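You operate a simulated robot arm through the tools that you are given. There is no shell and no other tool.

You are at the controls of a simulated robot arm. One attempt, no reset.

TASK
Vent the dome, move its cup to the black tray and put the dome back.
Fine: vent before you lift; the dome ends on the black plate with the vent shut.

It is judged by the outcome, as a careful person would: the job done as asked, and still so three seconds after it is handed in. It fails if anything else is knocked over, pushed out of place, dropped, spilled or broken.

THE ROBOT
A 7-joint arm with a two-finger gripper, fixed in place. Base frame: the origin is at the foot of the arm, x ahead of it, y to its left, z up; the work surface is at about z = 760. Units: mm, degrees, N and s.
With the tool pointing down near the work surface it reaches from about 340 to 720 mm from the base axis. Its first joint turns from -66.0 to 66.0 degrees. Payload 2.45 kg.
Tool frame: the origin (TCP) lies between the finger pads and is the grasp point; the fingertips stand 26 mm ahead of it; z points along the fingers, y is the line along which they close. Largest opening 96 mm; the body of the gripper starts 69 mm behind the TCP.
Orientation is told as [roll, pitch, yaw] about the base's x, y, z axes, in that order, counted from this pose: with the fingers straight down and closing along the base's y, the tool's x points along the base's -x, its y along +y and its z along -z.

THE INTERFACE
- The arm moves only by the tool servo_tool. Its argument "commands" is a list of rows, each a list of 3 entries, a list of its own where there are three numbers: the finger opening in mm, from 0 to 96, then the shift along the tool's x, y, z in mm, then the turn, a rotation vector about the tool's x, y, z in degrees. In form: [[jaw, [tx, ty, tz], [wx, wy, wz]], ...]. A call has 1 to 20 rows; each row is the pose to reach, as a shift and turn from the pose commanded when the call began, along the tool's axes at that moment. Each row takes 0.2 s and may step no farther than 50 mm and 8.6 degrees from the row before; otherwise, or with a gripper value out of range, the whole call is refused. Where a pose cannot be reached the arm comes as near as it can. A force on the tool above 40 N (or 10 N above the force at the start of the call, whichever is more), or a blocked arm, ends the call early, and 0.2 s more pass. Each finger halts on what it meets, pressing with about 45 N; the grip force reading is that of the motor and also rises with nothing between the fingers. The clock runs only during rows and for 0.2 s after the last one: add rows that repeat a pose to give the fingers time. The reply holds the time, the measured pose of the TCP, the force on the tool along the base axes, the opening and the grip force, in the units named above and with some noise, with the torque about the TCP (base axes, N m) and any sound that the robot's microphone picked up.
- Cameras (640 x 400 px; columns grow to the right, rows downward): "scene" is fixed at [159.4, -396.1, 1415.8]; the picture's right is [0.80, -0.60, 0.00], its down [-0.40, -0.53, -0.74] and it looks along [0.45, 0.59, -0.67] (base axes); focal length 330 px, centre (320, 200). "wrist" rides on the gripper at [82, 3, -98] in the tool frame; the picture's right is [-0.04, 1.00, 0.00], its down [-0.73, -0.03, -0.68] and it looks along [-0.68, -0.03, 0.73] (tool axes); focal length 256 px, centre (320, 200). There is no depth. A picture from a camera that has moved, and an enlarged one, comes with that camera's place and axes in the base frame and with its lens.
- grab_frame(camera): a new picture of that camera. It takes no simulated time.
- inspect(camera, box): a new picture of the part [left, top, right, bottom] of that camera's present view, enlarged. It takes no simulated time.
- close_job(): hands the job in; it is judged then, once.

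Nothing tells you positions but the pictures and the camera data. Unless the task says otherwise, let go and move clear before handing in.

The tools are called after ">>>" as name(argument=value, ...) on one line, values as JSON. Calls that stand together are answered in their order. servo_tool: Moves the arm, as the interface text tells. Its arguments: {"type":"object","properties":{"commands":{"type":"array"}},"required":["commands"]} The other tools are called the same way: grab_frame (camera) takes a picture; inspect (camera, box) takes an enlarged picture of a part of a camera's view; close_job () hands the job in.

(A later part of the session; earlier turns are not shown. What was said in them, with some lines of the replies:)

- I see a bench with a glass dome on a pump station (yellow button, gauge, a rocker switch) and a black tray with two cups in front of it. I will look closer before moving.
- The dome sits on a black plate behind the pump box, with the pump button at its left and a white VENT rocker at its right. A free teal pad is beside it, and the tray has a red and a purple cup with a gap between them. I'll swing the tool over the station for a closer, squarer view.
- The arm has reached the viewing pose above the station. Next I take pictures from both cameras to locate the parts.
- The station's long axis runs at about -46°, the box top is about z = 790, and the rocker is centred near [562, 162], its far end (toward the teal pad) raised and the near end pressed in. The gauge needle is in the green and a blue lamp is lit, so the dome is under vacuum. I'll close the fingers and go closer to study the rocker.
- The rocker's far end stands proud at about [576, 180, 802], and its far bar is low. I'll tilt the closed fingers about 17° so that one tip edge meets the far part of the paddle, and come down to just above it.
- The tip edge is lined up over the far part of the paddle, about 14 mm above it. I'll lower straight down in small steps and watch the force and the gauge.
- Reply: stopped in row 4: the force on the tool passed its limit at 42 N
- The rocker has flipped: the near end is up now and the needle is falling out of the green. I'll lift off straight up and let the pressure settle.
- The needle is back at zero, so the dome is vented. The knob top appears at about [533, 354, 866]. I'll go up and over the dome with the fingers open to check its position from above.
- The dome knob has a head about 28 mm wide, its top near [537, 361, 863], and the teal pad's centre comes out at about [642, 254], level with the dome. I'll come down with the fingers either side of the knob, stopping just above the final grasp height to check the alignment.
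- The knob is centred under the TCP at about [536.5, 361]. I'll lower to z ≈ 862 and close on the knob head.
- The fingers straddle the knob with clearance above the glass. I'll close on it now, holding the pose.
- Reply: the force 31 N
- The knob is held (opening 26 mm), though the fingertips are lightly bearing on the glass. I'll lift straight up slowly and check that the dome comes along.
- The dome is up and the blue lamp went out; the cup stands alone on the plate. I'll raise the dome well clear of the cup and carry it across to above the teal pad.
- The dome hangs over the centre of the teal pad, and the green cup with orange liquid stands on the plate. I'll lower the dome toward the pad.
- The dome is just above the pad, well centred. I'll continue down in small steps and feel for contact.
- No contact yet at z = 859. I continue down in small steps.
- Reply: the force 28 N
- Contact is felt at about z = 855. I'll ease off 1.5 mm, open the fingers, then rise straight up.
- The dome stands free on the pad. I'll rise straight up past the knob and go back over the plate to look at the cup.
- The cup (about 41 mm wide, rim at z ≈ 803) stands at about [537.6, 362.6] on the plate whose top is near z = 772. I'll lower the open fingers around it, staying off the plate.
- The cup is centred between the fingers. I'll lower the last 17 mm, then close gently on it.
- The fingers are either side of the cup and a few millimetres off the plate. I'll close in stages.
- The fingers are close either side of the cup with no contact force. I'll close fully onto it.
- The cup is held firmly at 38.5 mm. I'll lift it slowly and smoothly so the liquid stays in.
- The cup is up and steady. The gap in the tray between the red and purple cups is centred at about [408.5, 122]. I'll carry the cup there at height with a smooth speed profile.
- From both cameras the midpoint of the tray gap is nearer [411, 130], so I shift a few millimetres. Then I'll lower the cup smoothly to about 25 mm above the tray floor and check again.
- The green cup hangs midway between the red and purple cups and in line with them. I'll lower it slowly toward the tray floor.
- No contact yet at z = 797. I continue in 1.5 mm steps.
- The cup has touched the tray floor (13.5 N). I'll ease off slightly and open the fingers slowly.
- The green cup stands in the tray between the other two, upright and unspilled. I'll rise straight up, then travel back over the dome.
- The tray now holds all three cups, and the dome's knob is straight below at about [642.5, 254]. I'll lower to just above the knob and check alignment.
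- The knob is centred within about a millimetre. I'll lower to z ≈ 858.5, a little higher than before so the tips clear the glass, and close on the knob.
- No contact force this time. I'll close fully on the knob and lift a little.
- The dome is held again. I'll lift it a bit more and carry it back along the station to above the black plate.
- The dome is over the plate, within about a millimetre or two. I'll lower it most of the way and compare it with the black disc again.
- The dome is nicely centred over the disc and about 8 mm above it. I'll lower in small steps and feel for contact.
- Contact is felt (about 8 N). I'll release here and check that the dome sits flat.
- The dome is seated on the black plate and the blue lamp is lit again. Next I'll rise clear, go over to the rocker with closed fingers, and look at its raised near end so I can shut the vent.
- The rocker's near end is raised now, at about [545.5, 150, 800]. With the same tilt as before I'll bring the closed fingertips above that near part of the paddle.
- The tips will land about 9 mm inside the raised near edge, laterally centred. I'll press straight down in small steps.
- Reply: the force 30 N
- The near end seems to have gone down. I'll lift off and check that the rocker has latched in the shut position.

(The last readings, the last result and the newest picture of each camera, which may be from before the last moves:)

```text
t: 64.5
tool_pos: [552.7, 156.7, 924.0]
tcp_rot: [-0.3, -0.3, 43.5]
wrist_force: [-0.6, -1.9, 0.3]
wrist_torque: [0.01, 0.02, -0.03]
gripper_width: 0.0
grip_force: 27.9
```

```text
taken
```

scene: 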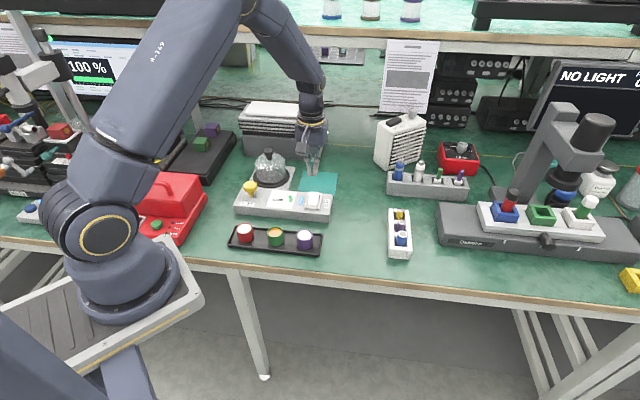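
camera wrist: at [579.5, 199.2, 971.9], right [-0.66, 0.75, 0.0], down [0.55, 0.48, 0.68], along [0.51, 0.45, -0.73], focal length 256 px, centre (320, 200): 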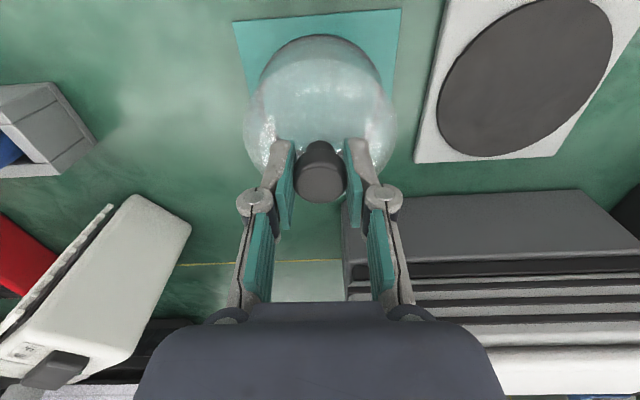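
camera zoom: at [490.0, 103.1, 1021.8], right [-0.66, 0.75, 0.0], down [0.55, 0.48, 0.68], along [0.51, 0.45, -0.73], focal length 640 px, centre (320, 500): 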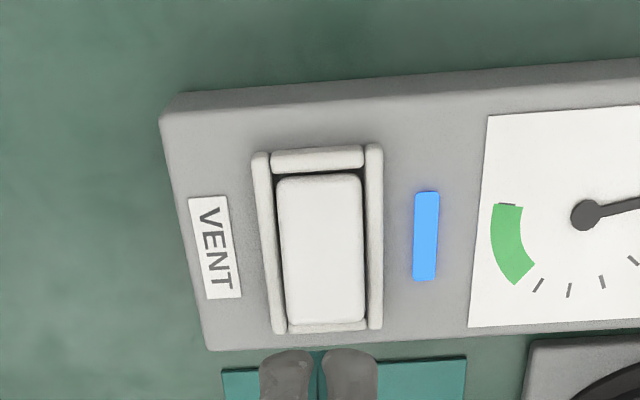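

The rocker is back in its original shut position, the dome is on the black plate and the three cups stand on the tray. I'll withdraw the arm clear and take a final look.

>>> servo_tool(commands=[[0, [10, 0, -25], [0, 0, 0]], [20, [30, 0, -60], [0, 0, 0]], [40, [60, 0, -95], [0, 0, 0]], [40, [90, -15, -120], [0, 0, 0]], [40, [110, -30, -130], [0, 0, 0]], [40, [110, -30, -130], [0, 0, 0]]])

>>> inspect(camera="scene", box=[220, 140, 350, 260])

>>> grab_frame(camera="wrist")

```text
t: 65.9
tool_pos: [493.7, 58.0, 1052.9]
tcp_rot: [-0.1, -0.3, 43.6]
wrist_force: [-0.5, -1.0, 0.6]
wrist_torque: [0.01, 0.01, 0.02]
gripper_width: 39.9
grip_force: 0.0
```

```text
3.33 times, centred on (285, 200) of scene
camera zoom: at [159.4, -396.1, 1415.8], right [0.8, -0.6, 0.0], down [-0.4, -0.53, -0.74], along [0.45, 0.59, -0.67], focal length 1100 px, centre (437, 200)
```

zoom: 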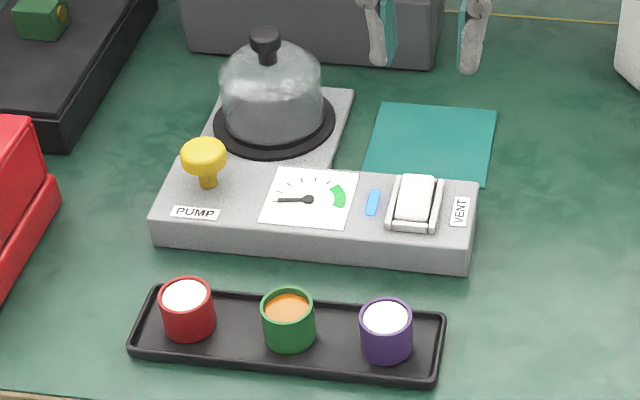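

```text
taken
camera wrist: at [430.5, 3.9, 1150.0], right [-0.66, 0.75, 0.0], down [0.55, 0.48, 0.68], along [0.51, 0.45, -0.73], focal length 256 px, centre (320, 200)
```

wrist: 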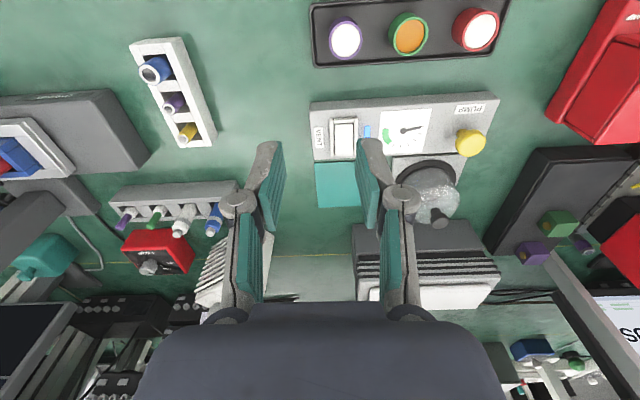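

The dome is centred on the black plate, the vent is shut and the green cup stands upright on the black tray between the red and purple cups. Nothing else has moved and the arm is clear, so I hand the job in.

>>> close_job()

```text
The job is handed in.
```

The job is handed in and everything asked for is done. In the last pictures nothing looked spilled or out of place.

- **Vent:** I opened it before lifting the dome and waited until the gauge needle had dropped to zero. It is shut again, with the rocker back as it started.
- **Cup:** the green cup stands upright on the black tray, midway between the red and purple cups.
- **Dome:** it is back on the black plate, and the blue lamp beside the gauge came back on when it was set down.

I did not run the pump, so the gauge reads zero; it was in the green at the start. The first time I gripped the knob, the fingertips pressed on the glass with about 30 N. I saw no damage, and gripped slightly higher the second time.
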